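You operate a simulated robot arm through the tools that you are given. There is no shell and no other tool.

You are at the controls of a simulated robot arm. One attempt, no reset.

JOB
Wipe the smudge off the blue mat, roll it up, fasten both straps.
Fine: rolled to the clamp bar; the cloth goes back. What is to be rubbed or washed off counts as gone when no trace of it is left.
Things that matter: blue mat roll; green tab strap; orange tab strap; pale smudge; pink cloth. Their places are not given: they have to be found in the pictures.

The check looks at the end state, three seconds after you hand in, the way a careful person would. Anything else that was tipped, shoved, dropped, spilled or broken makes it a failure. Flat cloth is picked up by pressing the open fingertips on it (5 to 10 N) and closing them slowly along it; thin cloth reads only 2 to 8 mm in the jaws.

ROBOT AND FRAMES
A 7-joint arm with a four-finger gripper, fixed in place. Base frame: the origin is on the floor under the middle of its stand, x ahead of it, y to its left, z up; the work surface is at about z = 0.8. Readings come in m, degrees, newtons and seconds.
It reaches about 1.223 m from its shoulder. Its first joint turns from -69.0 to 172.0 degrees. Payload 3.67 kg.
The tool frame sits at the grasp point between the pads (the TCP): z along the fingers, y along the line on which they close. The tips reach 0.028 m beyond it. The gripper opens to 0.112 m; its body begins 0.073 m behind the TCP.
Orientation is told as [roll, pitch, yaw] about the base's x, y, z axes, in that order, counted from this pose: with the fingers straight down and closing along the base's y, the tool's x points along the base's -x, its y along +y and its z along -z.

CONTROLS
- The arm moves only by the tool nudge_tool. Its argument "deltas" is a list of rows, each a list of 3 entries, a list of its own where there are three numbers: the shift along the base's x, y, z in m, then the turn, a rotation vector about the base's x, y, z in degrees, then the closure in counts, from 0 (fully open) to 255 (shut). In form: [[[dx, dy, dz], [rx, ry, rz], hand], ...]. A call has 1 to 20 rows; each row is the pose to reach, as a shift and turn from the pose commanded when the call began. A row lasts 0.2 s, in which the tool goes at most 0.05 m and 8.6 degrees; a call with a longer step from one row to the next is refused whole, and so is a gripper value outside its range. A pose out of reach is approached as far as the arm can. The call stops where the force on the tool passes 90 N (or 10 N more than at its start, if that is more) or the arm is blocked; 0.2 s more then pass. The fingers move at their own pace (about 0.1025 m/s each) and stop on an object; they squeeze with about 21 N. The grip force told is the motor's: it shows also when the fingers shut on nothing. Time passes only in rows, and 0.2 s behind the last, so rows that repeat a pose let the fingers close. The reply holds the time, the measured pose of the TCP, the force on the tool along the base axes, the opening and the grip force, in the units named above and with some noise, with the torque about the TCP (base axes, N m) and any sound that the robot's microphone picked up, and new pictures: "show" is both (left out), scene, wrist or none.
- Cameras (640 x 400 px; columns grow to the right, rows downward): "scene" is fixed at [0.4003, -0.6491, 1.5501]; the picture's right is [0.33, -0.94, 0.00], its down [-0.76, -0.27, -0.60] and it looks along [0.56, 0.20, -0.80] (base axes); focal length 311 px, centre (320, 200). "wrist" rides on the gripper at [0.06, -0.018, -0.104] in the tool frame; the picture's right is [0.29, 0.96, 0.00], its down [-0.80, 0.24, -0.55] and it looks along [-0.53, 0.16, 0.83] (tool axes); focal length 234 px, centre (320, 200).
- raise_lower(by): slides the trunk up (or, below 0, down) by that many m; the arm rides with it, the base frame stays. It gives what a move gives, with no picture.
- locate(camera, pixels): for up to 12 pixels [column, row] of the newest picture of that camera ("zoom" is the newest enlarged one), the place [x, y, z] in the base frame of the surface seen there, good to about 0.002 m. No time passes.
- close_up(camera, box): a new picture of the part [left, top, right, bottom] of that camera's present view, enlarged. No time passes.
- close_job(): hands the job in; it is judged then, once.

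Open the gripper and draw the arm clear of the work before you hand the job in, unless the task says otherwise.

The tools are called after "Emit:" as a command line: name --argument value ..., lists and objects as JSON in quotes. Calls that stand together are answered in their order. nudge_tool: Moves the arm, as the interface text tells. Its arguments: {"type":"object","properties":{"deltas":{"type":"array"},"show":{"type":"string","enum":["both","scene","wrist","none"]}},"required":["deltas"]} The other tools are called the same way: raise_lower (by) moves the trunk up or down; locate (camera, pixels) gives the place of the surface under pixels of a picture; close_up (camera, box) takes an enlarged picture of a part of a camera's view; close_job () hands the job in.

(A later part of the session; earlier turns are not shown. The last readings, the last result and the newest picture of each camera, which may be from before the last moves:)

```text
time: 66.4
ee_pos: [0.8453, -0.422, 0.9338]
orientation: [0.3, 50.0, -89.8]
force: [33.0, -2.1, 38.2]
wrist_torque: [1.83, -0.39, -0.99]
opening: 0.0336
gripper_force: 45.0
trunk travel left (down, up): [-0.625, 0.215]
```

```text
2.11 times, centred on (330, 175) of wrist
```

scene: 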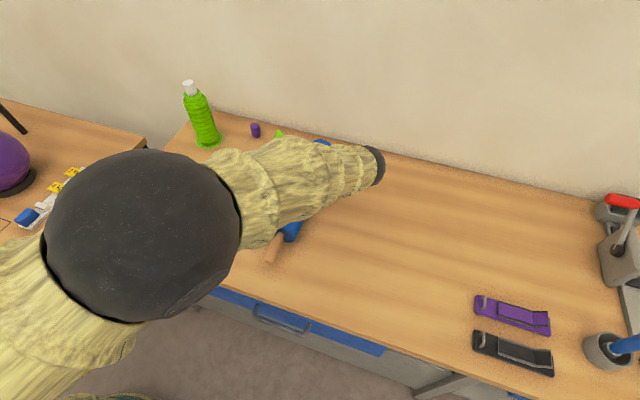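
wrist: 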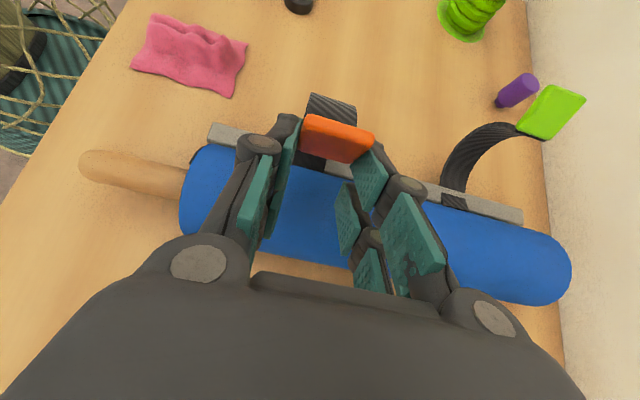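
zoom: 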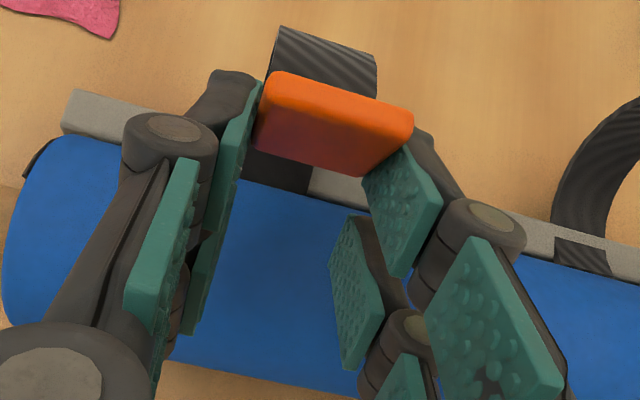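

The wrist shows 38 N up and 33 N in x. The tab has pivoted in the jaws and the strap bulges behind it, so I'm probably crowding it. I'll raise a little to see how the load changes.

Emit:
nudge_tool --deltas '[[[0, 0.0, 0.004], [0, 0, 0], 255], [[0, 0.0, 0.008], [0, 0, 0], 255], [[0, 0.0, 0.008], [0, 0, 0], 255]]' --show "wrist"

Emit:
close_up --camera "wrist" --box '[260, 70, 400, 220]'

```text
time: 67.2
ee_pos: [0.8452, -0.422, 0.9328]
orientation: [-0.7, 49.9, -90.3]
force: [27.3, 5.4, -9.2]
wrist_torque: [-0.02, -0.44, -0.8]
opening: 0.0335
gripper_force: 45.2
trunk travel left (down, up): [-0.625, 0.215]
```

wrist: 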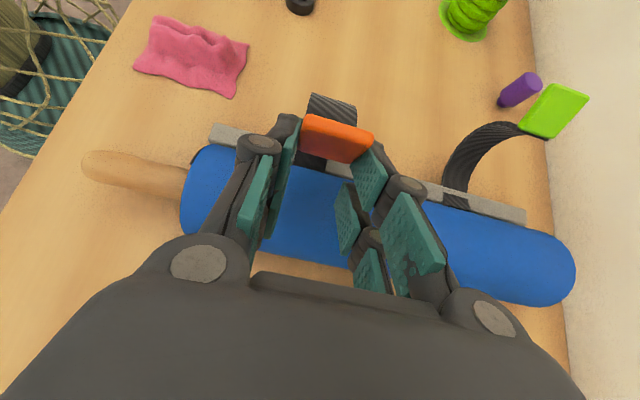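

```text
2.67 times, centred on (330, 145) of wrist
```

zoom: 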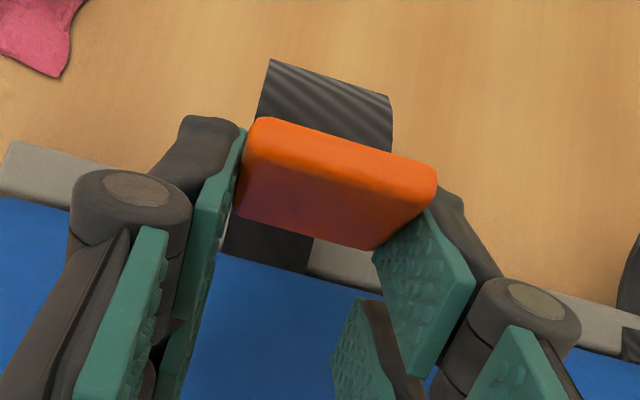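

The readings look unsettled. I'll hold still for a moment to get a steady reading.

Emit:
nudge_tool --deltas '[[[0, 0, 0], [0, 0, 0], 255], [[0, 0, 0], [0, 0, 0], 255], [[0, 0, 0], [0, 0, 0], 255], [[0, 0, 0], [0, 0, 0], 255]]' --show "none"

```text
time: 68.2
ee_pos: [0.8439, -0.4234, 0.9338]
orientation: [-0.7, 49.9, -90.5]
force: [4.3, 14.1, -39.6]
wrist_torque: [-0.72, -0.03, 0.05]
opening: 0.0334
gripper_force: 44.4
trunk travel left (down, up): [-0.625, 0.215]
```

Steady state shows the strap is taut (pulling 40 N down and 14 N toward +y). So the strap length is the limit and I should go lower. I'll locate the tab in the wrist view.

Emit:
locate --camera "zoom" --pixels '[[330, 140], [310, 200], [260, 130], [420, 180], [370, 240], [330, 90], [270, 245], [250, 210], [400, 200], [330, 165], [300, 70], [380, 110]]'

```text
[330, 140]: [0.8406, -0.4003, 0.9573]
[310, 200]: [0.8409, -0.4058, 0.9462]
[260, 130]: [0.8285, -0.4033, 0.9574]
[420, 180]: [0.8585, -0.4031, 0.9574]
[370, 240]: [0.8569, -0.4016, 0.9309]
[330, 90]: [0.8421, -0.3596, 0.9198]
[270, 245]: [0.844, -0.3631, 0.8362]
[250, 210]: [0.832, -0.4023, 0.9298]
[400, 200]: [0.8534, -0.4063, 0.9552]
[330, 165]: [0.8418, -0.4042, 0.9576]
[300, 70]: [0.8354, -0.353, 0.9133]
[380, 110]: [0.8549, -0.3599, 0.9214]
```

The tab turns out to be a fin standing outward from the strap's end, and it pivoted in my edge grip. I should pinch the fin through its thickness with the fingers pointing radially. I'll retrace to the rest pose and release.

Emit:
nudge_tool --deltas '[[[0, 0.008, -0.002], [0, 0, 0], 255], [[0, 0.02, 0.0], [0, 0, 0], 255], [[0, 0.033, 0.004], [0, 0, 0], 255], [[0, 0.045, 0.008], [0, 0, 0], 255], [[0, 0.058, 0.01], [0, 0, 0], 255], [[0, 0.07, 0.01], [0, 0, 0], 255], [[0, 0.082, 0.009], [0, 0, 0], 255], [[0, 0.0925, 0.007], [0, 0, 0], 255], [[0, 0.0925, 0.007], [0, 0, 0], 255]]' --show "wrist"

Emit:
close_up --camera "wrist" --box '[240, 70, 400, 220]'

```text
time: 70.2
ee_pos: [0.8456, -0.346, 0.9385]
orientation: [-0.4, 49.9, -90.5]
force: [-0.2, -45.0, -54.2]
wrist_torque: [-3.47, -1.09, 1.29]
opening: 0.0344
gripper_force: 45.3
trunk travel left (down, up): [-0.625, 0.215]
```

wrist: 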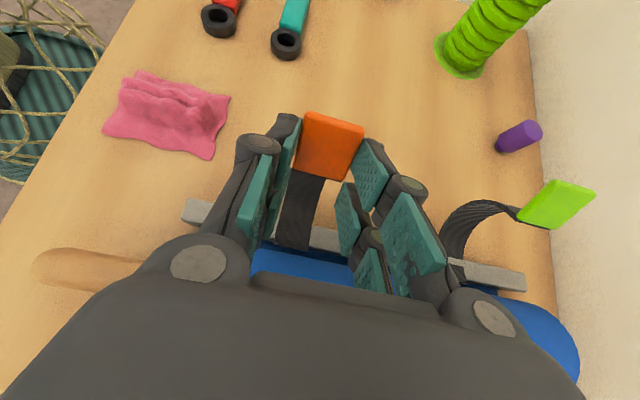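

```text
2.67 times, centred on (320, 145) of wrist
```

zoom: 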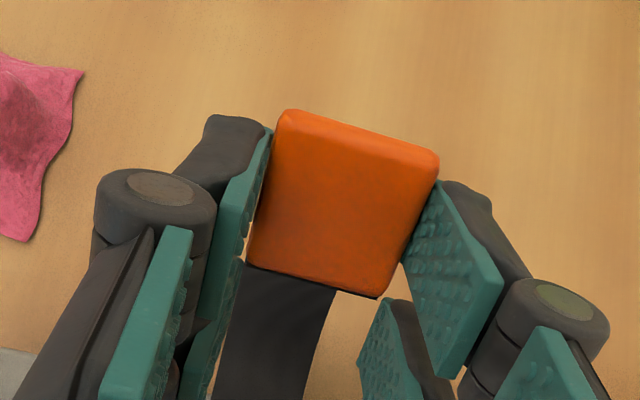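

The strap is taut again here because the tab slipped in the jaws. I'll ease back along the pull direction to unload it before releasing.

Emit:
nudge_tool --deltas '[[[0, -0.005, -0.005], [0, 0, 0], 255], [[0, -0.008, -0.009], [0, 0, 0], 255], [[0, -0.008, -0.009], [0, 0, 0], 255], [[0, -0.008, -0.009], [0, 0, 0], 255]]' --show "none"

```text
time: 71.2
ee_pos: [0.8447, -0.3394, 0.9362]
orientation: [-0.3, 49.7, -90.4]
force: [-4.5, -28.3, -40.7]
wrist_torque: [-1.73, -0.41, 1.0]
opening: 0.0338
gripper_force: 44.7
trunk travel left (down, up): [-0.625, 0.215]
```

Emit:
nudge_tool --deltas '[[[0, -0.003, -0.004], [0, 0, 0], 255], [[0, -0.005, -0.007], [0, 0, 0], 255], [[0, -0.005, -0.007], [0, 0, 0], 255], [[0, -0.005, -0.007], [0, 0, 0], 255]]' --show "none"

```text
time: 72.2
ee_pos: [0.8447, -0.336, 0.9334]
orientation: [0.0, 49.7, -90.0]
force: [-2.9, -21.5, -6.4]
wrist_torque: [-1.77, 0.1, 0.22]
opening: 0.0336
gripper_force: 44.7
trunk travel left (down, up): [-0.625, 0.215]
```

The pull is falling off. One more small relief in -y, then open slowly.

Emit:
nudge_tool --deltas '[[[0, -0.004, -0.001], [0, 0, 0], 255], [[0, -0.006, -0.001], [0, 0, 0], 255], [[0, -0.006, -0.001], [0, 0, 0], 255], [[0, -0.006, -0.001], [0, 0, 0], 255]]' --show "wrist"

```text
time: 73.2
ee_pos: [0.8458, -0.3436, 0.9369]
orientation: [0.7, 50.1, -89.5]
force: [15.5, 27.1, 37.4]
wrist_torque: [1.8, 0.14, -0.29]
opening: 0.0336
gripper_force: 44.4
trunk travel left (down, up): [-0.625, 0.215]
```

wrist: 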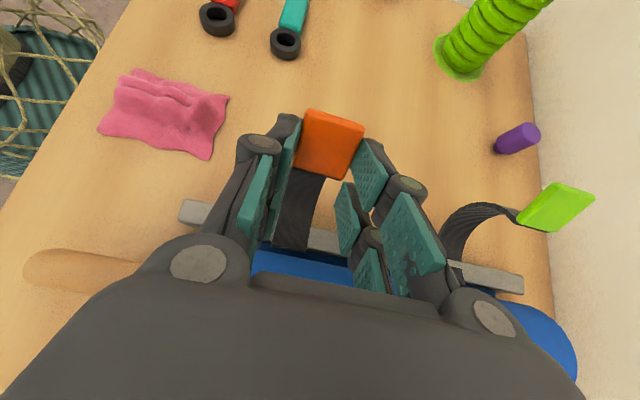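

The load is small and alternating, which is friction in the strap. I'll open the jaws gradually here.

Emit:
nudge_tool --deltas '[[[0, 0.002, -0.001], [0, 0, 0], 230], [[0, 0.002, -0.001], [0, 0, 0], 200], [[0, 0.002, -0.001], [0, 0, 0], 180], [[0, 0.002, -0.001], [0, 0, 0], 160], [[0, 0.002, -0.001], [0, 0, 0], 140], [[0, 0.002, -0.001], [0, 0, 0], 120], [[0, 0.002, -0.001], [0, 0, 0], 115]]' --show "wrist"

Emit:
close_up --camera "wrist" --box '[240, 70, 400, 220]'

Emit:
locate --camera "zoom" --pixels '[[340, 180], [300, 120], [420, 160], [370, 280], [270, 250], [280, 330], [300, 270]]'

```text
time: 74.8
ee_pos: [0.8446, -0.3465, 0.9295]
orientation: [-0.1, 50.0, -89.9]
force: [0.1, 1.4, -0.2]
wrist_torque: [-0.01, -0.02, 0.01]
opening: 0.0619
gripper_force: 0.0
trunk travel left (down, up): [-0.625, 0.215]
```

wrist: 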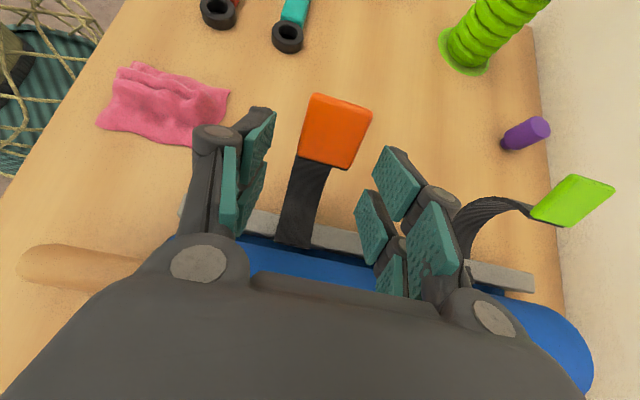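

```text
2.67 times, centred on (320, 145) of wrist
```

zoom: 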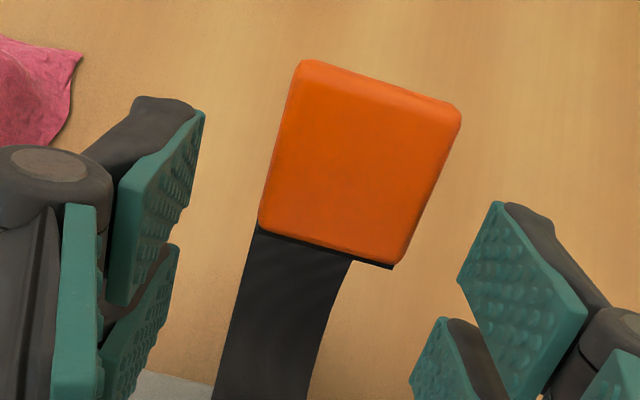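

```text
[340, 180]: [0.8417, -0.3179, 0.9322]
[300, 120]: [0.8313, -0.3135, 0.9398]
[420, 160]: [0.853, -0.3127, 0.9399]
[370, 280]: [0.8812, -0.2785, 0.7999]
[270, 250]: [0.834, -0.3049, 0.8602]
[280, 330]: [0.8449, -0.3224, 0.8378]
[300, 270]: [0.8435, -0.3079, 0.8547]
```

The tab is back at its rest position. I'll retract along the finger axis and un-tilt the tool, then look at it from the scene camera.

Emit:
nudge_tool --deltas '[[[0, -0.023, 0.019], [0, 0, 0], 100], [[0, -0.046, 0.038], [0, 0, 0], 100], [[0, -0.06, 0.07], [-8, 0, 0], 100], [[-0.02, -0.06, 0.1], [-16, 0, 0], 100], [[-0.06, -0.06, 0.12], [-24, 0, 0], 100], [[-0.1, -0.06, 0.14], [-32, 0, 0], 100], [[-0.14, -0.06, 0.15], [-40, 0, 0], 100], [[-0.18, -0.06, 0.15], [-48, 0, 0], 100], [[-0.2, -0.06, 0.15], [-50, 0, 0], 100]]' --show "none"

Emit:
nudge_tool --deltas '[[[0, 0, 0], [0, 0, 8.5], 120], [[0, 0, 0], [0, 0, 17], 120], [[0, 0, 0], [0, 0, 25.5], 120], [[0, 0, 0], [0, 0, 34], 120], [[0, 0, 0], [0, 0, 42.5], 120], [[0, 0, 0], [0, 0, 51], 120], [[0, 0, 0], [0, 0, 59.5], 120], [[0, 0, 0], [0, 0, 68], 120], [[0, 0, 0], [0, 0, 76.5], 120], [[0, 0, 0], [0, 0, 85], 120], [[0, 0, 0], [0, 0, 90], 120], [[0, 0, 0], [0, 0, 90], 120]]' --show "both"

Emit:
close_up --camera "scene" --box '[240, 120, 340, 250]'

```text
time: 76.8
ee_pos: [0.6411, -0.4073, 1.0794]
orientation: [0.0, -0.1, -90.0]
force: [-0.7, -0.6, -0.2]
wrist_torque: [0.01, -0.01, 0.01]
opening: 0.0682
gripper_force: 0.1
trunk travel left (down, up): [-0.625, 0.215]
```

```text
time: 79.4
ee_pos: [0.6448, -0.4063, 1.0787]
orientation: [0.0, 0.0, 0.0]
force: [-0.1, -0.8, 0.0]
wrist_torque: [-0.01, 0.0, -0.01]
opening: 0.0591
gripper_force: 0.1
trunk travel left (down, up): [-0.625, 0.215]
```

scene: 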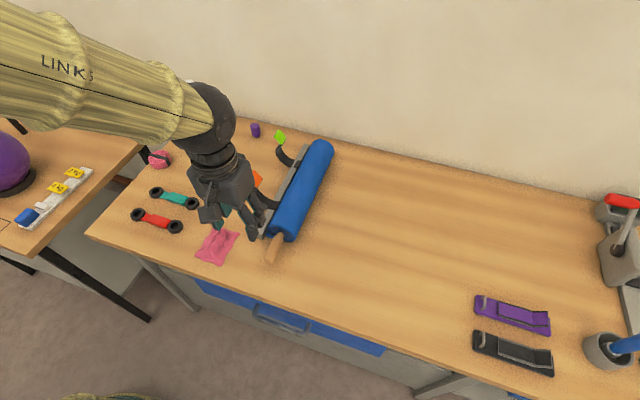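
wrist: 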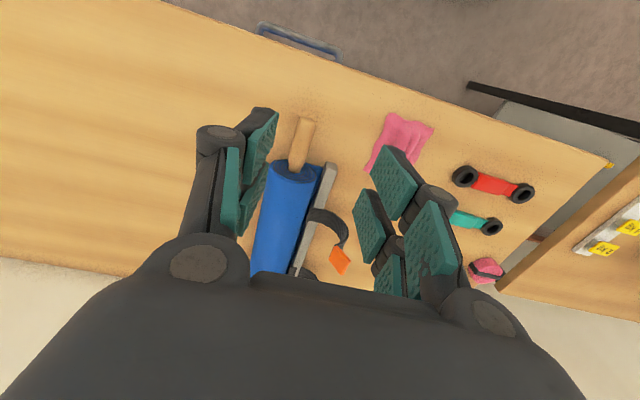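

```text
3.08 times, centred on (290, 185) of scene
```

zoom: 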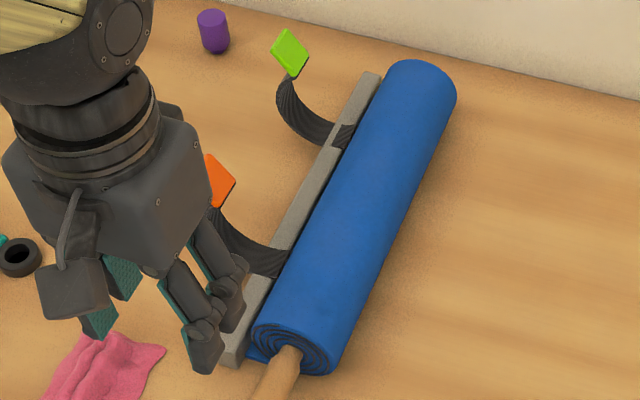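

The wrist camera now shows the strap in profile near (335,240). I'll look at it closely.

Emit:
close_up --camera "wrist" --box '[290, 190, 370, 290]'

Emit:
locate --camera "zoom" --pixels '[[395, 290], [370, 255], [350, 320], [350, 265], [430, 300], [370, 245], [400, 180], [330, 120], [250, 110], [395, 230]]'

```text
4.00 times, centred on (330, 240) of wrist
```

zoom: 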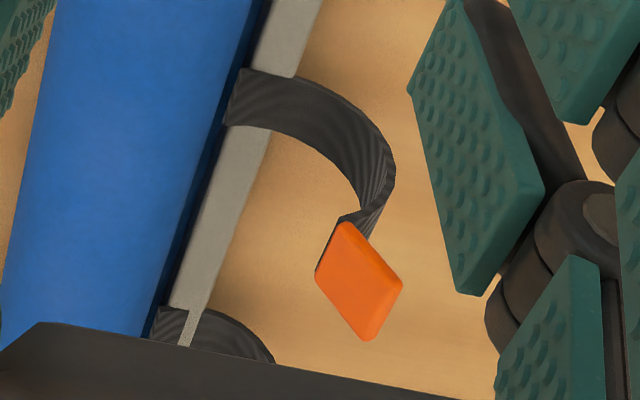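

```text
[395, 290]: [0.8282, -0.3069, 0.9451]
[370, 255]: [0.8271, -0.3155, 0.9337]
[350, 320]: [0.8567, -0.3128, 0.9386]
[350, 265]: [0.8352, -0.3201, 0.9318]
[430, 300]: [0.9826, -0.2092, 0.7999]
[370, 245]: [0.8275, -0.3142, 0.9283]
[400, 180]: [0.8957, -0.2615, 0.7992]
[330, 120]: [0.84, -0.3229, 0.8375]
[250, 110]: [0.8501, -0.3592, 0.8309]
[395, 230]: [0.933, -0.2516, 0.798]
```

The strap's end carries the tab as a radial fin, so a pinch through its thickness, with the jaws closing in the y–z plane and fingers along the fin, should control it. I'll move to a pre-grasp above/+y of the tab, tilting -40° about x.

Emit:
nudge_tool --deltas '[[[0.033, 0.026, 0], [-6.7, 0, 0], 130], [[0.066, 0.053, -0.005], [-13.3, 0, 0], 140], [[0.1, 0.08, -0.02], [-20, 0, 0], 140], [[0.133, 0.106, -0.035], [-26.7, 0, 0], 140], [[0.166, 0.132, -0.05], [-33.3, 0, 0], 140], [[0.2, 0.159, -0.065], [-40, 0, 0], 140], [[0.2, 0.159, -0.065], [-40, 0, 0], 140], [[0.2, 0.159, -0.065], [-40, 0, 0], 140]]' --show "both"

Emit:
close_up --camera "wrist" --box '[200, 60, 440, 270]'

Emit:
close_up --camera "scene" --box '[200, 110, 340, 250]'

```text
time: 81.2
ee_pos: [0.8441, -0.265, 1.0094]
orientation: [-38.1, 0.3, -2.1]
force: [0.7, 0.3, -0.5]
wrist_torque: [-0.02, 0.01, -0.03]
opening: 0.0506
gripper_force: 0.0
trunk travel left (down, up): [-0.625, 0.215]
```

scene: 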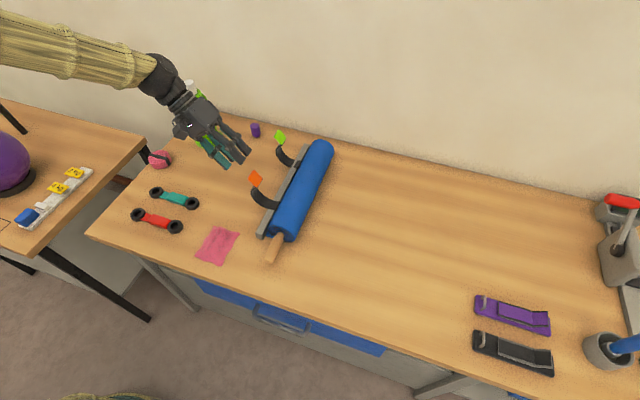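
wrist: 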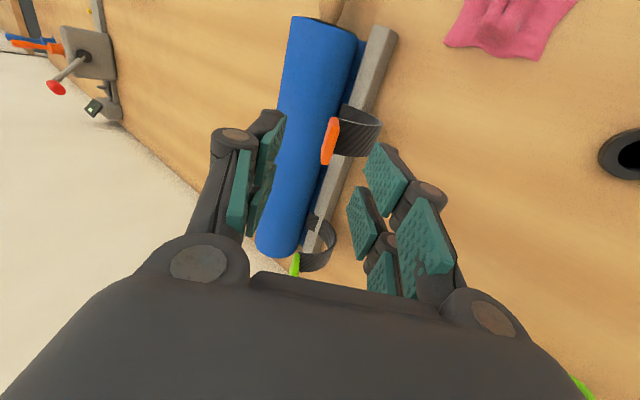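

```text
1.90 times, centred on (320, 165) of wrist
```

zoom: 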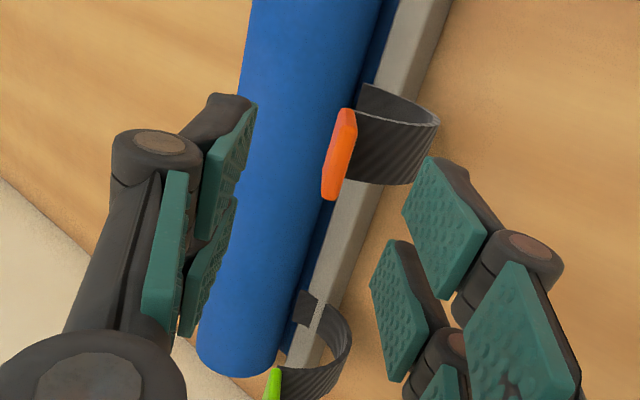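

```text
2.86 times, centred on (270, 180) of scene
```

zoom: 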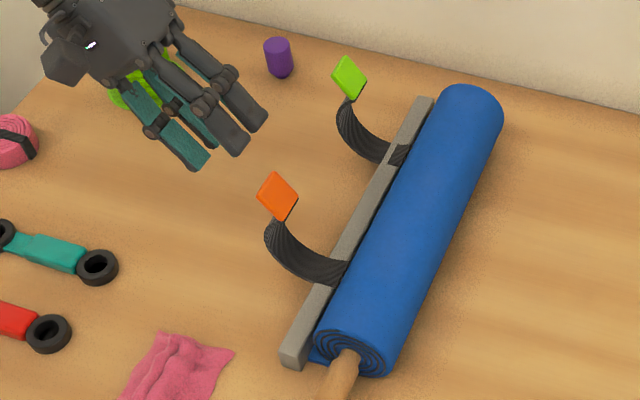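

A clear view: the orange fin is edge-on at (328,140) in the wrist image with the strap leaving from its +y side. I'll let the arm settle and re-read the pose.

Emit:
nudge_tool --deltas '[[[0, 0, 0], [0, 0, 0], 140], [[0, 0, 0], [0, 0, 0], 140], [[0, 0, 0], [0, 0, 0], 140]]' --show "wrist"

Emit:
locate --camera "wrist" --pixels '[[333, 120], [325, 162], [335, 125], [329, 140], [345, 135], [365, 135], [378, 128], [345, 155], [350, 108]]'

```text
time: 82.2
ee_pos: [0.8414, -0.2695, 1.0069]
orientation: [-37.9, 0.5, -2.3]
force: [0.0, 0.1, -0.6]
wrist_torque: [0.01, 0.02, -0.01]
opening: 0.0505
gripper_force: 0.0
trunk travel left (down, up): [-0.625, 0.215]
stopped in row 3: the arm was blocked; the commanded pose is now the measured one
```

wrist: 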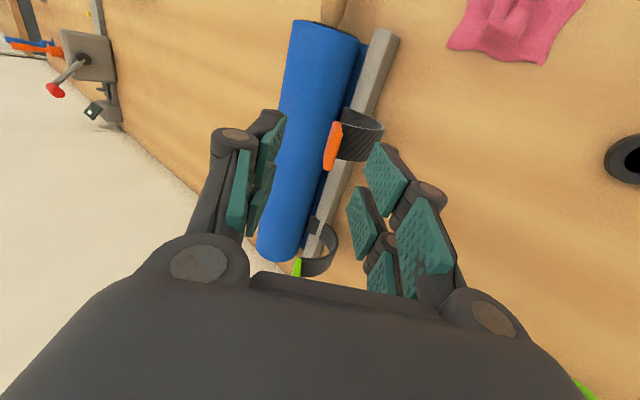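

```text
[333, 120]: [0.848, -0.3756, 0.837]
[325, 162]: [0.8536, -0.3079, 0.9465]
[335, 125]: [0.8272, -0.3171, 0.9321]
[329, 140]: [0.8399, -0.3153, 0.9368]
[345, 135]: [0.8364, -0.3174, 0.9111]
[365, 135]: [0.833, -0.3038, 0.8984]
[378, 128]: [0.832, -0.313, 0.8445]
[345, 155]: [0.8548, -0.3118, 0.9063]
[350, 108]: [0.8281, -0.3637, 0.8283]
```

The arm hit a joint limit near this pose, so the commanded pose was reset to the measured one. The grasp target is lower and further in -y; I'll approach it gradually from here.

Emit:
nudge_tool --deltas '[[[0.001, -0.002, -0.012], [0, 0, 0], 140], [[0.002, -0.008, -0.026], [0, 0, 0], 140], [[0.003, -0.014, -0.036], [0, 0, 0], 140], [[0.003, -0.014, -0.036], [0, 0, 0], 140]]' --show "wrist"

Emit:
close_up --camera "wrist" --box '[220, 80, 440, 270]'

```text
time: 83.2
ee_pos: [0.8453, -0.2803, 0.9728]
orientation: [-38.2, 0.2, -2.2]
force: [-0.6, -1.0, 0.2]
wrist_torque: [0.04, -0.02, -0.01]
opening: 0.0505
gripper_force: 0.1
trunk travel left (down, up): [-0.625, 0.215]
```

wrist: 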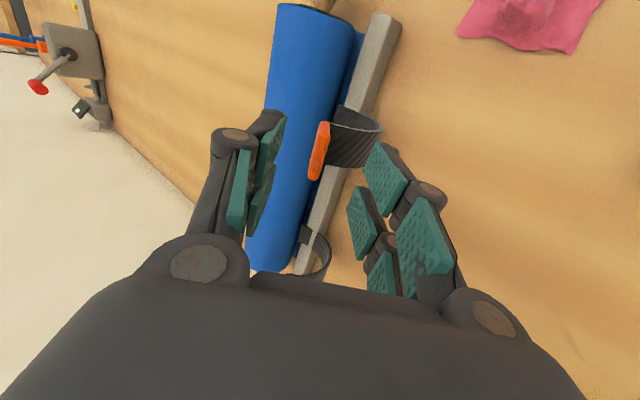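

```text
2.11 times, centred on (330, 175) of wrist
```

zoom: 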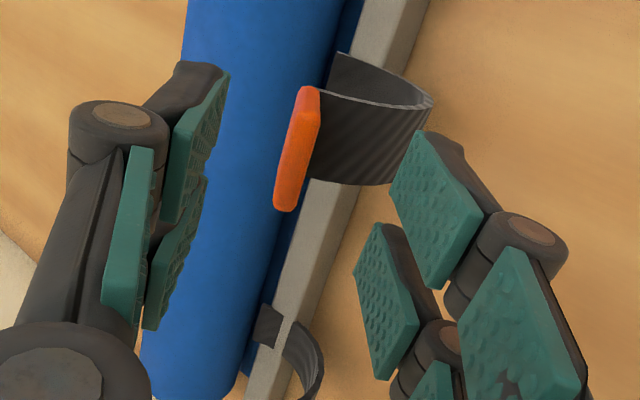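

The fin is centred between the jaws and the tips are level with its top edge. I'll advance 2 cm along the finger axis and look again.

Emit:
nudge_tool --deltas '[[[0, -0.006, -0.008], [0, 0, 0], 140], [[0, -0.0123, -0.0158], [0, 0, 0], 140], [[0, -0.0123, -0.0158], [0, 0, 0], 140]]' --show "wrist"

Emit:
close_up --camera "wrist" --box '[220, 80, 440, 270]'

Emit:
close_up --camera "scene" --box '[210, 110, 330, 230]'

```text
time: 84.0
ee_pos: [0.8459, -0.2947, 0.9582]
orientation: [-38.2, 0.4, -2.2]
force: [-0.4, -0.7, -0.9]
wrist_torque: [0.0, 0.02, -0.03]
opening: 0.0506
gripper_force: 0.1
trunk travel left (down, up): [-0.625, 0.215]
```

wrist: 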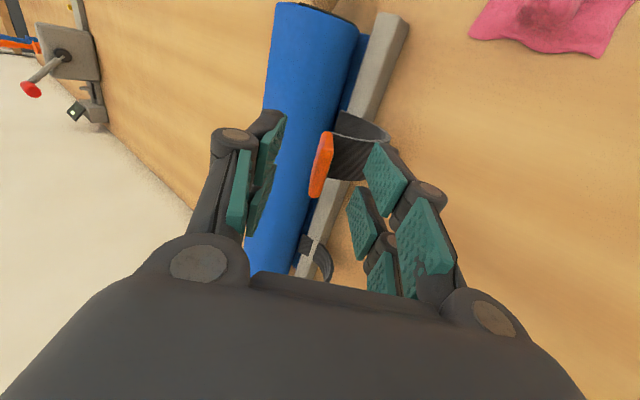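

```text
2.11 times, centred on (330, 175) of wrist
```

zoom: 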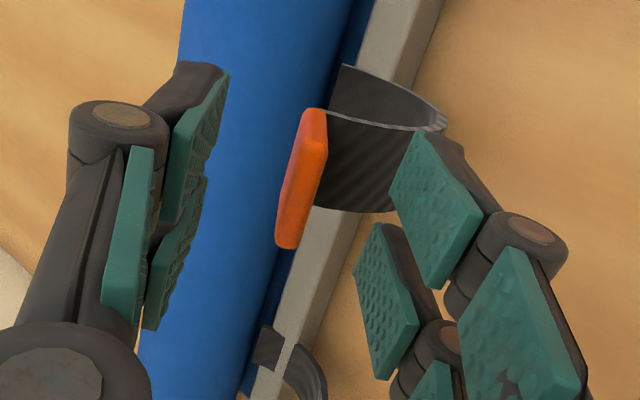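

```text
3.33 times, centred on (270, 170) of scene
```

zoom: 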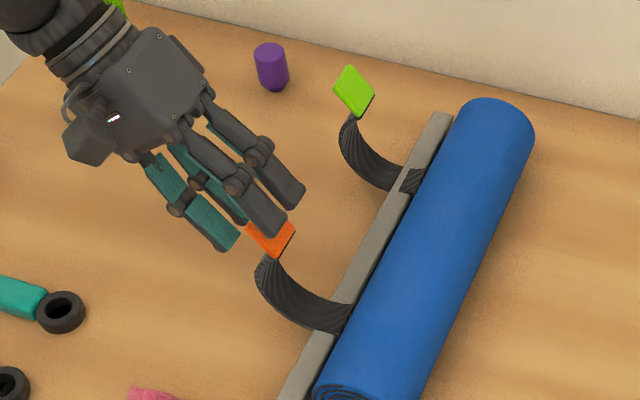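

The fingers straddle the fin. I'll advance 9 mm more and close slowly.

Emit:
nudge_tool --deltas '[[[0, -0.0055, -0.0071], [0, 0, 0], 140], [[0, -0.0055, -0.0071], [0, 0, 0], 155], [[0, -0.0055, -0.0071], [0, 0, 0], 170], [[0, -0.0055, -0.0071], [0, 0, 0], 185], [[0, -0.0055, -0.0071], [0, 0, 0], 200], [[0, -0.0055, -0.0071], [0, 0, 0], 215]]' --show "wrist"

Emit:
close_up --camera "wrist" --box '[220, 80, 440, 270]'

```text
time: 85.4
ee_pos: [0.8459, -0.2991, 0.9504]
orientation: [-38.2, 0.4, -2.2]
force: [0.2, -0.4, 0.8]
wrist_torque: [0.01, 0.0, -0.01]
opening: 0.0176
gripper_force: 0.2
trunk travel left (down, up): [-0.625, 0.215]
```

wrist: 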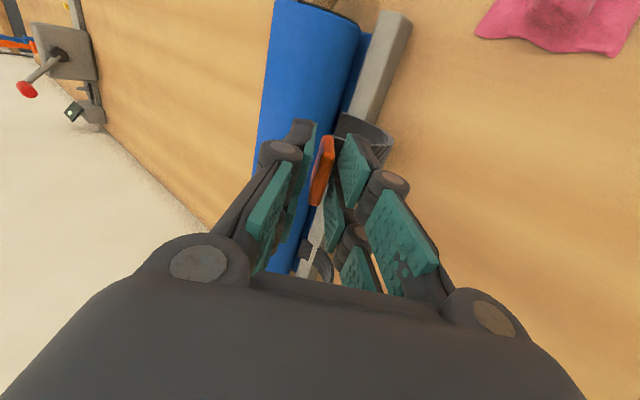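

```text
2.11 times, centred on (330, 175) of wrist
```

zoom: 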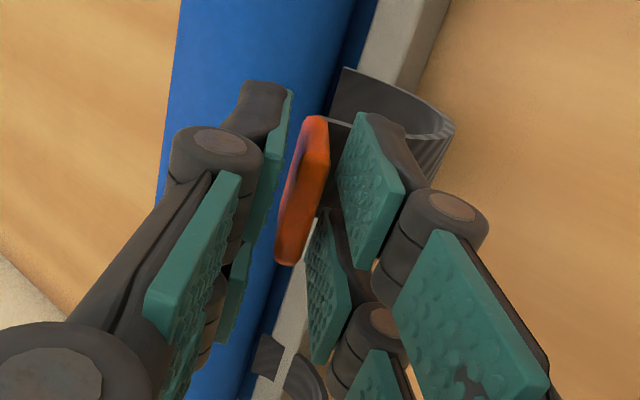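

The fin is nicely centred between the pads with 17 mm opening. I'll finish closing.

Emit:
nudge_tool --deltas '[[[0, 0, 0], [0, 0, 0], 230], [[0, 0, 0], [0, 0, 0], 245], [[0, 0, 0], [0, 0, 0], 255], [[0, 0, 0], [0, 0, 0], 255]]' --show "wrist"

Emit:
close_up --camera "wrist" --box '[220, 80, 440, 270]'

```text
time: 86.4
ee_pos: [0.846, -0.2987, 0.9497]
orientation: [-38.2, 0.4, -2.2]
force: [-2.3, 4.4, -2.9]
wrist_torque: [0.65, 0.81, 1.2]
opening: 0.0083
gripper_force: 44.7
trunk travel left (down, up): [-0.625, 0.215]
```

wrist: 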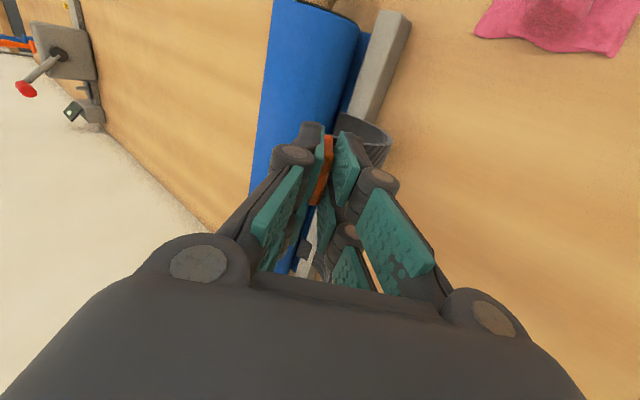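

```text
2.11 times, centred on (330, 175) of wrist
```

zoom: 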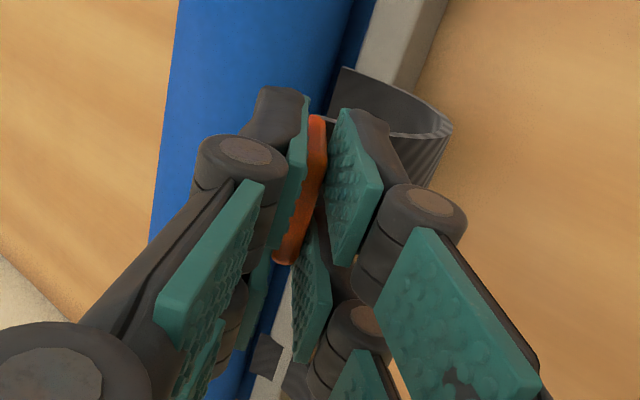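

The fin is held firmly (8 mm thick). I'll start wrapping: rotate about x while moving along the strap's natural arc, in small increments, monitoring the force.

Emit:
nudge_tool --deltas '[[[0, -0.0113, 0.0042], [5.1, 0, 0], 255], [[0, -0.0227, 0.0079], [10.2, 0, 0], 255], [[0, -0.0345, 0.0097], [15.2, 0, 0], 255], [[0, -0.0462, 0.0114], [20.2, 0, 0], 255], [[0, -0.0462, 0.0114], [20.2, 0, 0], 255]]' --show "both"

Emit:
close_up --camera "scene" --box '[230, 120, 330, 220]'

```text
time: 87.6
ee_pos: [0.8459, -0.3425, 0.9671]
orientation: [-18.2, 0.9, -1.8]
force: [6.8, 10.1, 38.2]
wrist_torque: [0.42, 0.71, 1.41]
opening: 0.0083
gripper_force: 45.3
trunk travel left (down, up): [-0.625, 0.215]
```

scene: 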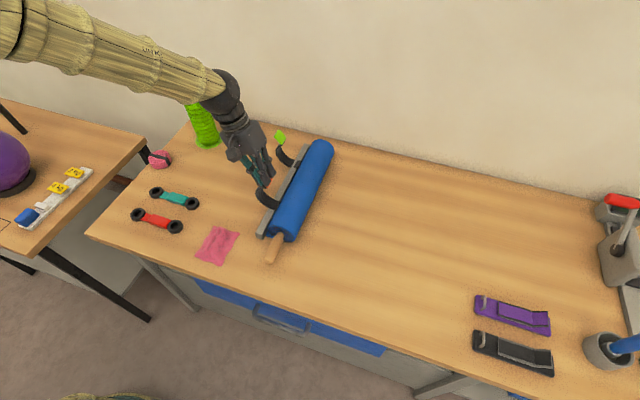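
wrist: 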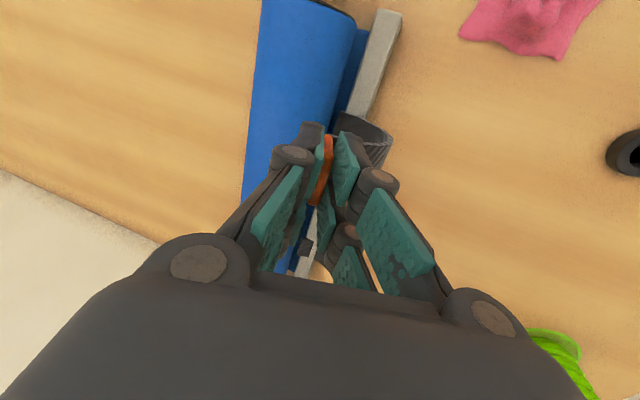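

```text
4.00 times, centred on (280, 170) of scene
```

zoom: 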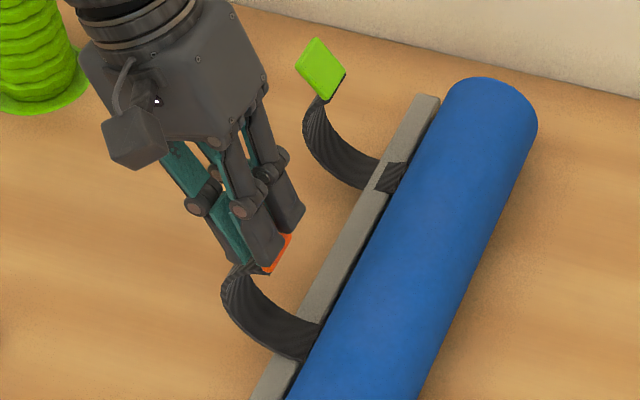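

The reading shows 38 N upward; earlier readings right after motion were transient. I'll hold briefly to see the settled load.

Emit:
nudge_tool --deltas '[[[0, 0, 0], [0, 0, 0], 255], [[0, 0, 0], [0, 0, 0], 255], [[0, 0, 0], [0, 0, 0], 255]]' --show "none"

```text
time: 88.4
ee_pos: [0.8462, -0.3419, 0.9667]
orientation: [-18.1, 0.8, -1.8]
force: [16.9, 12.1, 47.4]
wrist_torque: [0.37, 0.07, 1.68]
opening: 0.0083
gripper_force: 45.2
trunk travel left (down, up): [-0.625, 0.215]
```

Settled load is 47 N upward, so the tab's natural arc runs higher than my path. I'll raise 8 mm and re-check.

Emit:
nudge_tool --deltas '[[[0, 0.001, 0.004], [0, 0, 0], 255], [[0, 0.002, 0.008], [0, 0, 0], 255], [[0, 0.002, 0.008], [0, 0, 0], 255], [[0, 0.002, 0.008], [0, 0, 0], 255]]' --show "none"

```text
time: 89.4
ee_pos: [0.8449, -0.3432, 0.9674]
orientation: [-17.9, 1.4, -2.0]
force: [14.2, 4.4, -2.5]
wrist_torque: [0.66, -0.77, 1.75]
opening: 0.0086
gripper_force: 45.2
trunk travel left (down, up): [-0.625, 0.215]
```

The load vanished after raising: the strap acts like a stiff arc hinged near the bar at about (y -0.369, z 0.832). I'll follow that circular path, correcting the 2° yaw error and rotating the tool along with it.

Emit:
nudge_tool --deltas '[[[0.0005, -0.006, 0.001], [2.5, 0, 0.5], 255], [[0.001, -0.0119, 0.0017], [5, 0, 1], 255], [[0.001, -0.018, 0.0021], [7.5, 0, 1.5], 255], [[0.001, -0.0239, 0.0024], [10, 0, 2], 255], [[0.001, -0.0239, 0.0024], [10, 0, 2], 255], [[0.001, -0.0239, 0.0024], [10, 0, 2], 255], [[0.001, -0.0239, 0.0024], [10, 0, 2], 255]]' --show "wrist"

Emit:
close_up --camera "wrist" --box '[240, 90, 440, 270]'

```text
time: 91.0
ee_pos: [0.8446, -0.368, 0.9699]
orientation: [-8.0, 1.5, 0.2]
force: [-21.8, 6.3, -23.4]
wrist_torque: [0.81, 0.63, -0.74]
opening: 0.0079
gripper_force: 44.7
trunk travel left (down, up): [-0.625, 0.215]
```

wrist: 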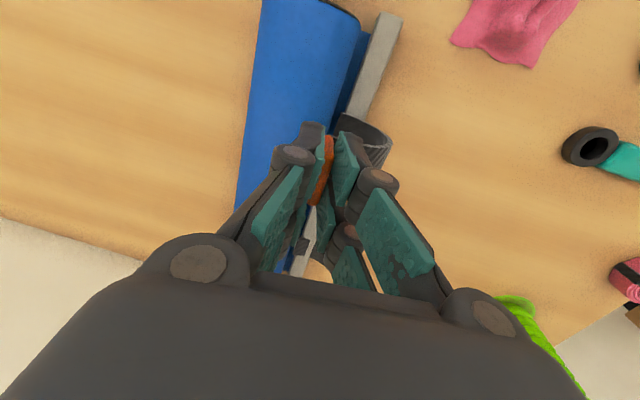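

```text
2.22 times, centred on (340, 180) of wrist
```

zoom: 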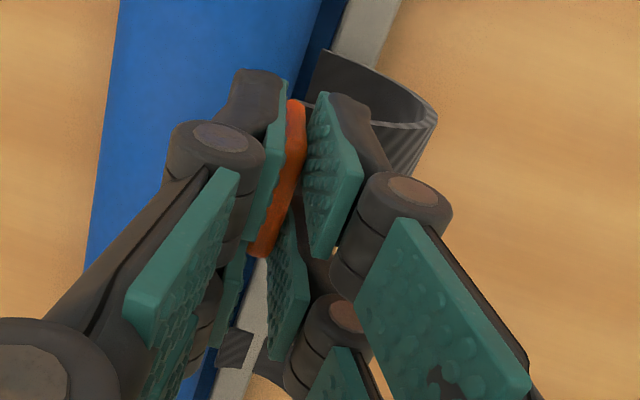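

The load is moderate now (tool slightly too high and 1.5 mm off in x). I'll continue the arc by another 10°, correcting z and x.

Emit:
nudge_tool --deltas '[[[-0.0008, -0.006, -0.0026], [2.5, 0, 0], 255], [[-0.0012, -0.012, -0.0037], [5, 0, 0], 255], [[-0.0012, -0.0183, -0.005], [7.5, 0, 0], 255], [[-0.0012, -0.0243, -0.0065], [10, 0, 0], 255], [[-0.0012, -0.0243, -0.0065], [10, 0, 0], 255], [[-0.0012, -0.0243, -0.0065], [10, 0, 0], 255]]' --show "none"

```text
time: 92.4
ee_pos: [0.8451, -0.3916, 0.9666]
orientation: [2.1, 0.9, 0.5]
force: [-12.9, 3.4, 19.6]
wrist_torque: [0.88, 0.61, -0.62]
opening: 0.0081
gripper_force: 44.9
trunk travel left (down, up): [-0.625, 0.215]
```

Tracking well (20 N up, so about 2 mm low). I'll continue another 10°.

Emit:
nudge_tool --deltas '[[[-0.0004, -0.006, 0.0], [2.5, 0, 0], 255], [[-0.0008, -0.012, -0.001], [5, 0, 0], 255], [[-0.0008, -0.0175, -0.0025], [7.5, 0, 0], 255], [[-0.0008, -0.023, -0.0043], [10, 0, 0], 255], [[-0.0008, -0.023, -0.0043], [10, 0, 0], 255], [[-0.0008, -0.023, -0.0043], [10, 0, 0], 255]]' --show "both"

Emit:
close_up --camera "wrist" --box '[240, 90, 440, 270]'

Emit:
close_up --camera "scene" --box '[240, 120, 340, 240]'

```text
time: 93.8
ee_pos: [0.8454, -0.4148, 0.9612]
orientation: [11.9, 1.0, 0.7]
force: [16.3, 1.0, 15.2]
wrist_torque: [0.89, -0.4, -0.84]
opening: 0.0085
gripper_force: 45.3
trunk travel left (down, up): [-0.625, 0.215]
```

scene: 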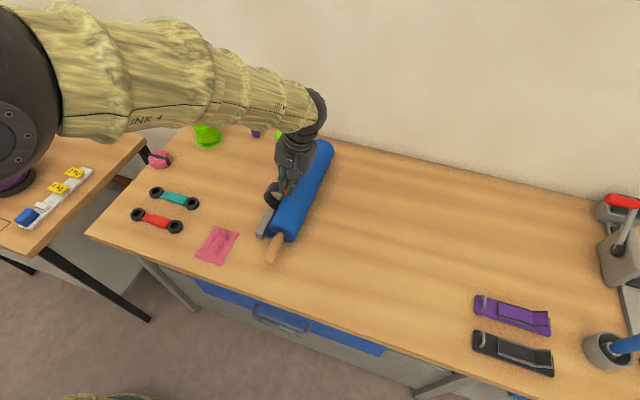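
wrist: 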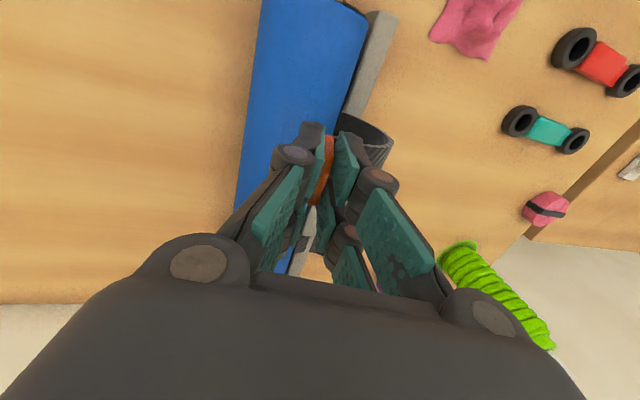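

```text
2.22 times, centred on (340, 180) of wrist
```

zoom: 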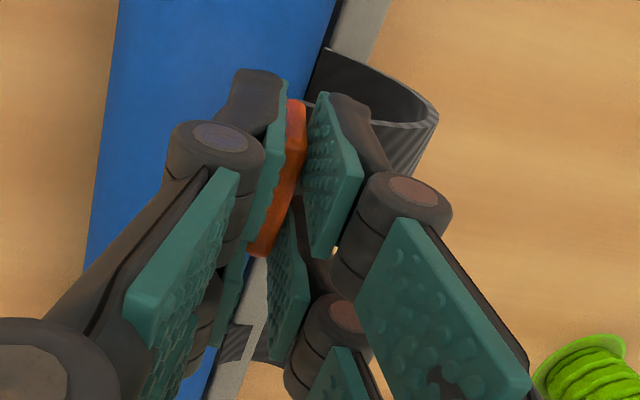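

```text
3.33 times, centred on (290, 180) of scene
```

zoom: 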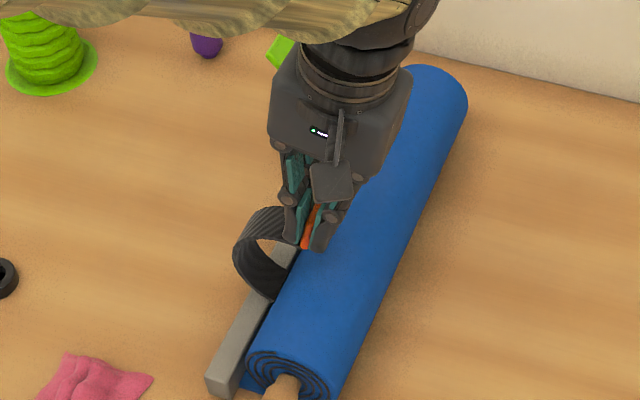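

The strap swings over as a stiff C-arc. I'll continue 20° more along the circle in two stages.

Emit:
nudge_tool --deltas '[[[0.0006, -0.0057, -0.0005], [2.5, 0, 0], 255], [[0.0006, -0.0112, -0.003], [5, 0, 0], 255], [[0.0006, -0.0166, -0.0057], [7.5, 0, 0], 255], [[0.0006, -0.0219, -0.0087], [10, 0, 0], 255], [[0.0006, -0.0271, -0.012], [12.5, 0, 0], 255], [[0.0006, -0.0321, -0.0154], [15, 0, 0], 255], [[0.0006, -0.037, -0.019], [17.5, 0, 0], 255], [[0.0006, -0.0417, -0.0227], [20, 0, 0], 255], [[0.0006, -0.0417, -0.0227], [20, 0, 0], 255], [[0.0006, -0.0417, -0.0227], [20, 0, 0], 255]]' --show "both"

Emit:
close_up --camera "scene" --box '[240, 120, 340, 240]'

```text
time: 96.0
ee_pos: [0.8447, -0.4554, 0.9374]
orientation: [32.1, 0.8, 1.0]
force: [9.8, 5.4, 2.5]
wrist_torque: [0.9, 0.39, -0.48]
opening: 0.0081
gripper_force: 45.1
trunk travel left (down, up): [-0.625, 0.215]
```

scene: 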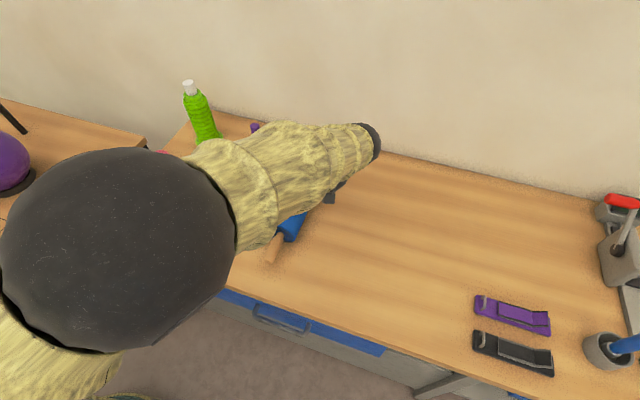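
wrist: 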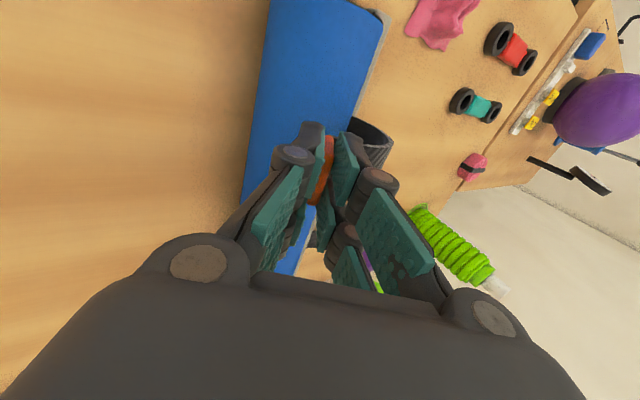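

```text
3.33 times, centred on (290, 180) of scene
```

zoom: 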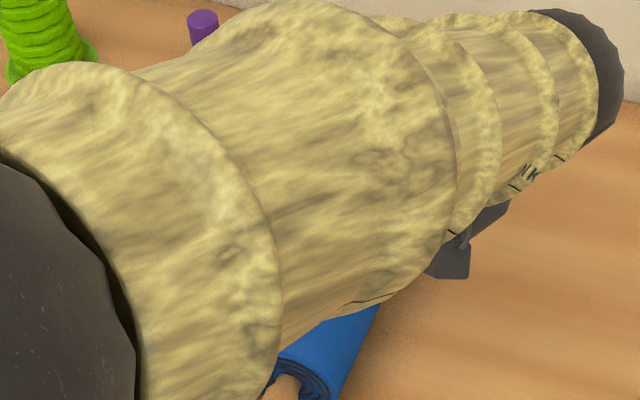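

Forces are very low, so the hinge path is right. I'll continue another 20° toward the roll's -y side, watching for contact.

Emit:
nudge_tool --deltas '[[[0.0006, -0.0046, -0.004], [2.5, 0, 0], 255], [[0.0008, -0.009, -0.0082], [5, 0, 0], 255], [[0.0008, -0.0131, -0.0126], [7.5, 0, 0], 255], [[0.0008, -0.0171, -0.0171], [10, 0, 0], 255], [[0.0008, -0.0209, -0.0219], [12.5, 0, 0], 255], [[0.0008, -0.0245, -0.0268], [15, 0, 0], 255], [[0.0008, -0.0245, -0.0268], [15, 0, 0], 255], [[0.0008, -0.0245, -0.0268], [15, 0, 0], 255]]' --show "wrist"

Emit:
close_up --camera "wrist" --box '[240, 90, 440, 270]'

```text
time: 97.8
ee_pos: [0.8456, -0.4806, 0.9114]
orientation: [47.0, 0.5, 1.2]
force: [2.9, 9.3, 0.5]
wrist_torque: [0.81, 0.45, -0.41]
opening: 0.0079
gripper_force: 45.4
trunk travel left (down, up): [-0.625, 0.215]
```

wrist: 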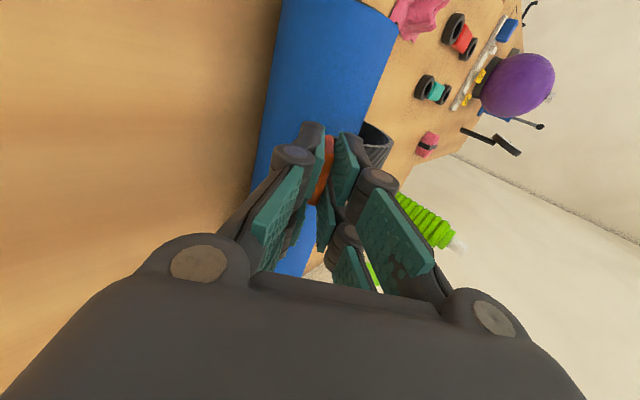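

```text
2.22 times, centred on (340, 180) of wrist
```

zoom: 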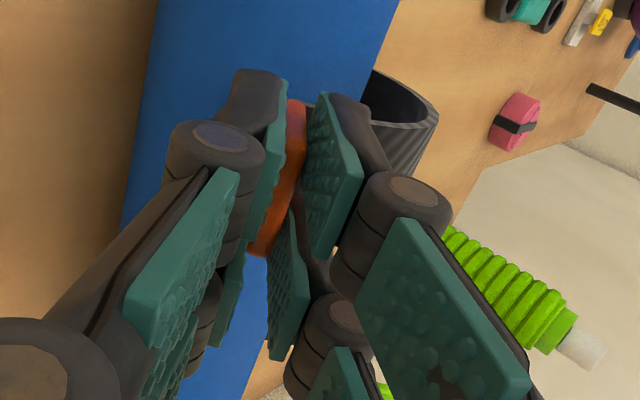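

Still free (9 N along +y). I'll continue 10° further, watching for contact with the roll.

Emit:
nudge_tool --deltas '[[[0, -0.0034, -0.005], [2.5, 0, 0], 255], [[0, -0.0065, -0.0102], [5, 0, 0], 255], [[0, -0.0094, -0.0155], [7.5, 0, 0], 255], [[0, -0.0121, -0.021], [10, 0, 0], 255], [[0, -0.0121, -0.021], [10, 0, 0], 255], [[0, -0.0121, -0.021], [10, 0, 0], 255]]' --show "none"

```text
time: 99.2
ee_pos: [0.8451, -0.4914, 0.8915]
orientation: [57.0, 0.3, 1.3]
force: [-10.3, 17.8, -4.0]
wrist_torque: [0.73, 0.94, 0.3]
opening: 0.008
gripper_force: 44.6
trunk travel left (down, up): [-0.625, 0.215]
```

No contact yet; the residual is only a radius mismatch. I'll continue 10° with a small inward correction.

Emit:
nudge_tool --deltas '[[[0.0005, -0.0012, -0.006], [2.5, 0, 0], 255], [[0.001, -0.003, -0.0118], [5, 0, 0], 255], [[0.001, -0.005, -0.0176], [7.5, 0, 0], 255], [[0.001, -0.0067, -0.0235], [10, 0, 0], 255], [[0.001, -0.0067, -0.0235], [10, 0, 0], 255], [[0.001, -0.0067, -0.0235], [10, 0, 0], 255]]' --show "both"

Emit:
close_up --camera "wrist" --box '[240, 60, 440, 260]'

Emit:
close_up --camera "scene" --box '[240, 140, 380, 260]'

```text
time: 100.6
ee_pos: [0.8454, -0.4999, 0.8692]
orientation: [67.0, -0.1, 1.1]
force: [-3.4, -0.3, 6.3]
wrist_torque: [0.91, 0.51, -0.65]
opening: 0.008
gripper_force: 44.6
trunk travel left (down, up): [-0.625, 0.215]
```

scene: 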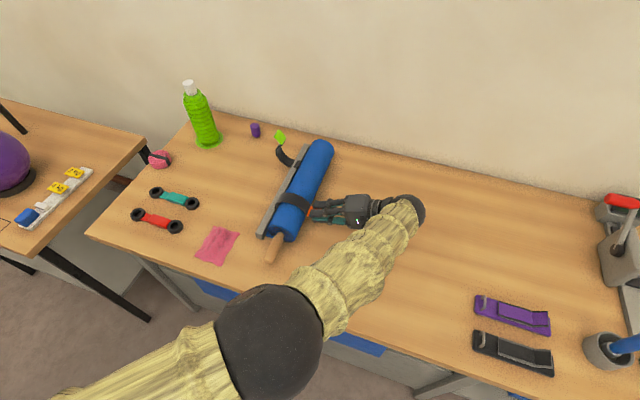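
wrist: 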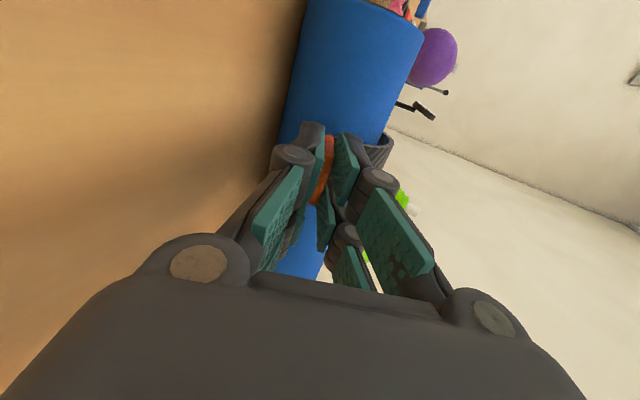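

```text
2.00 times, centred on (340, 160) of wrist
```

zoom: 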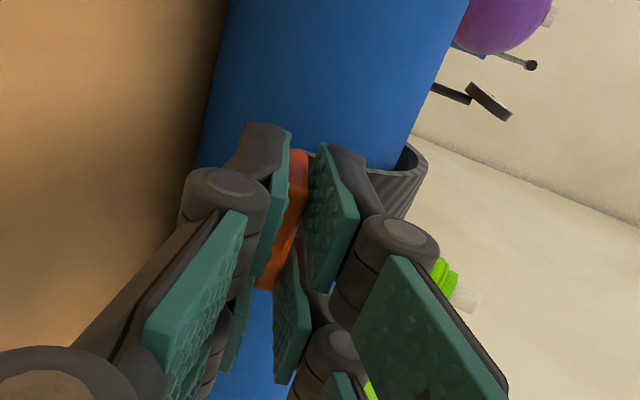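

```text
3.33 times, centred on (310, 200) of scene
```

zoom: 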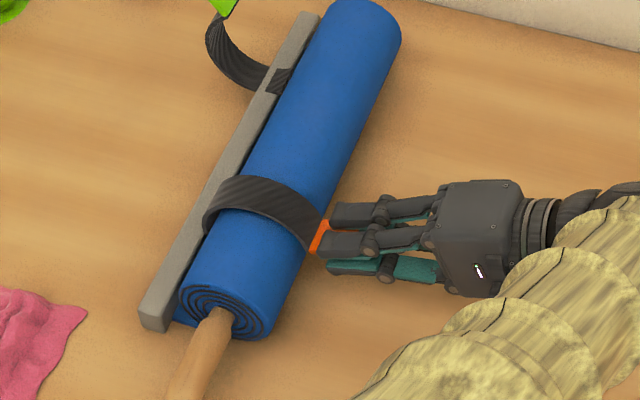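

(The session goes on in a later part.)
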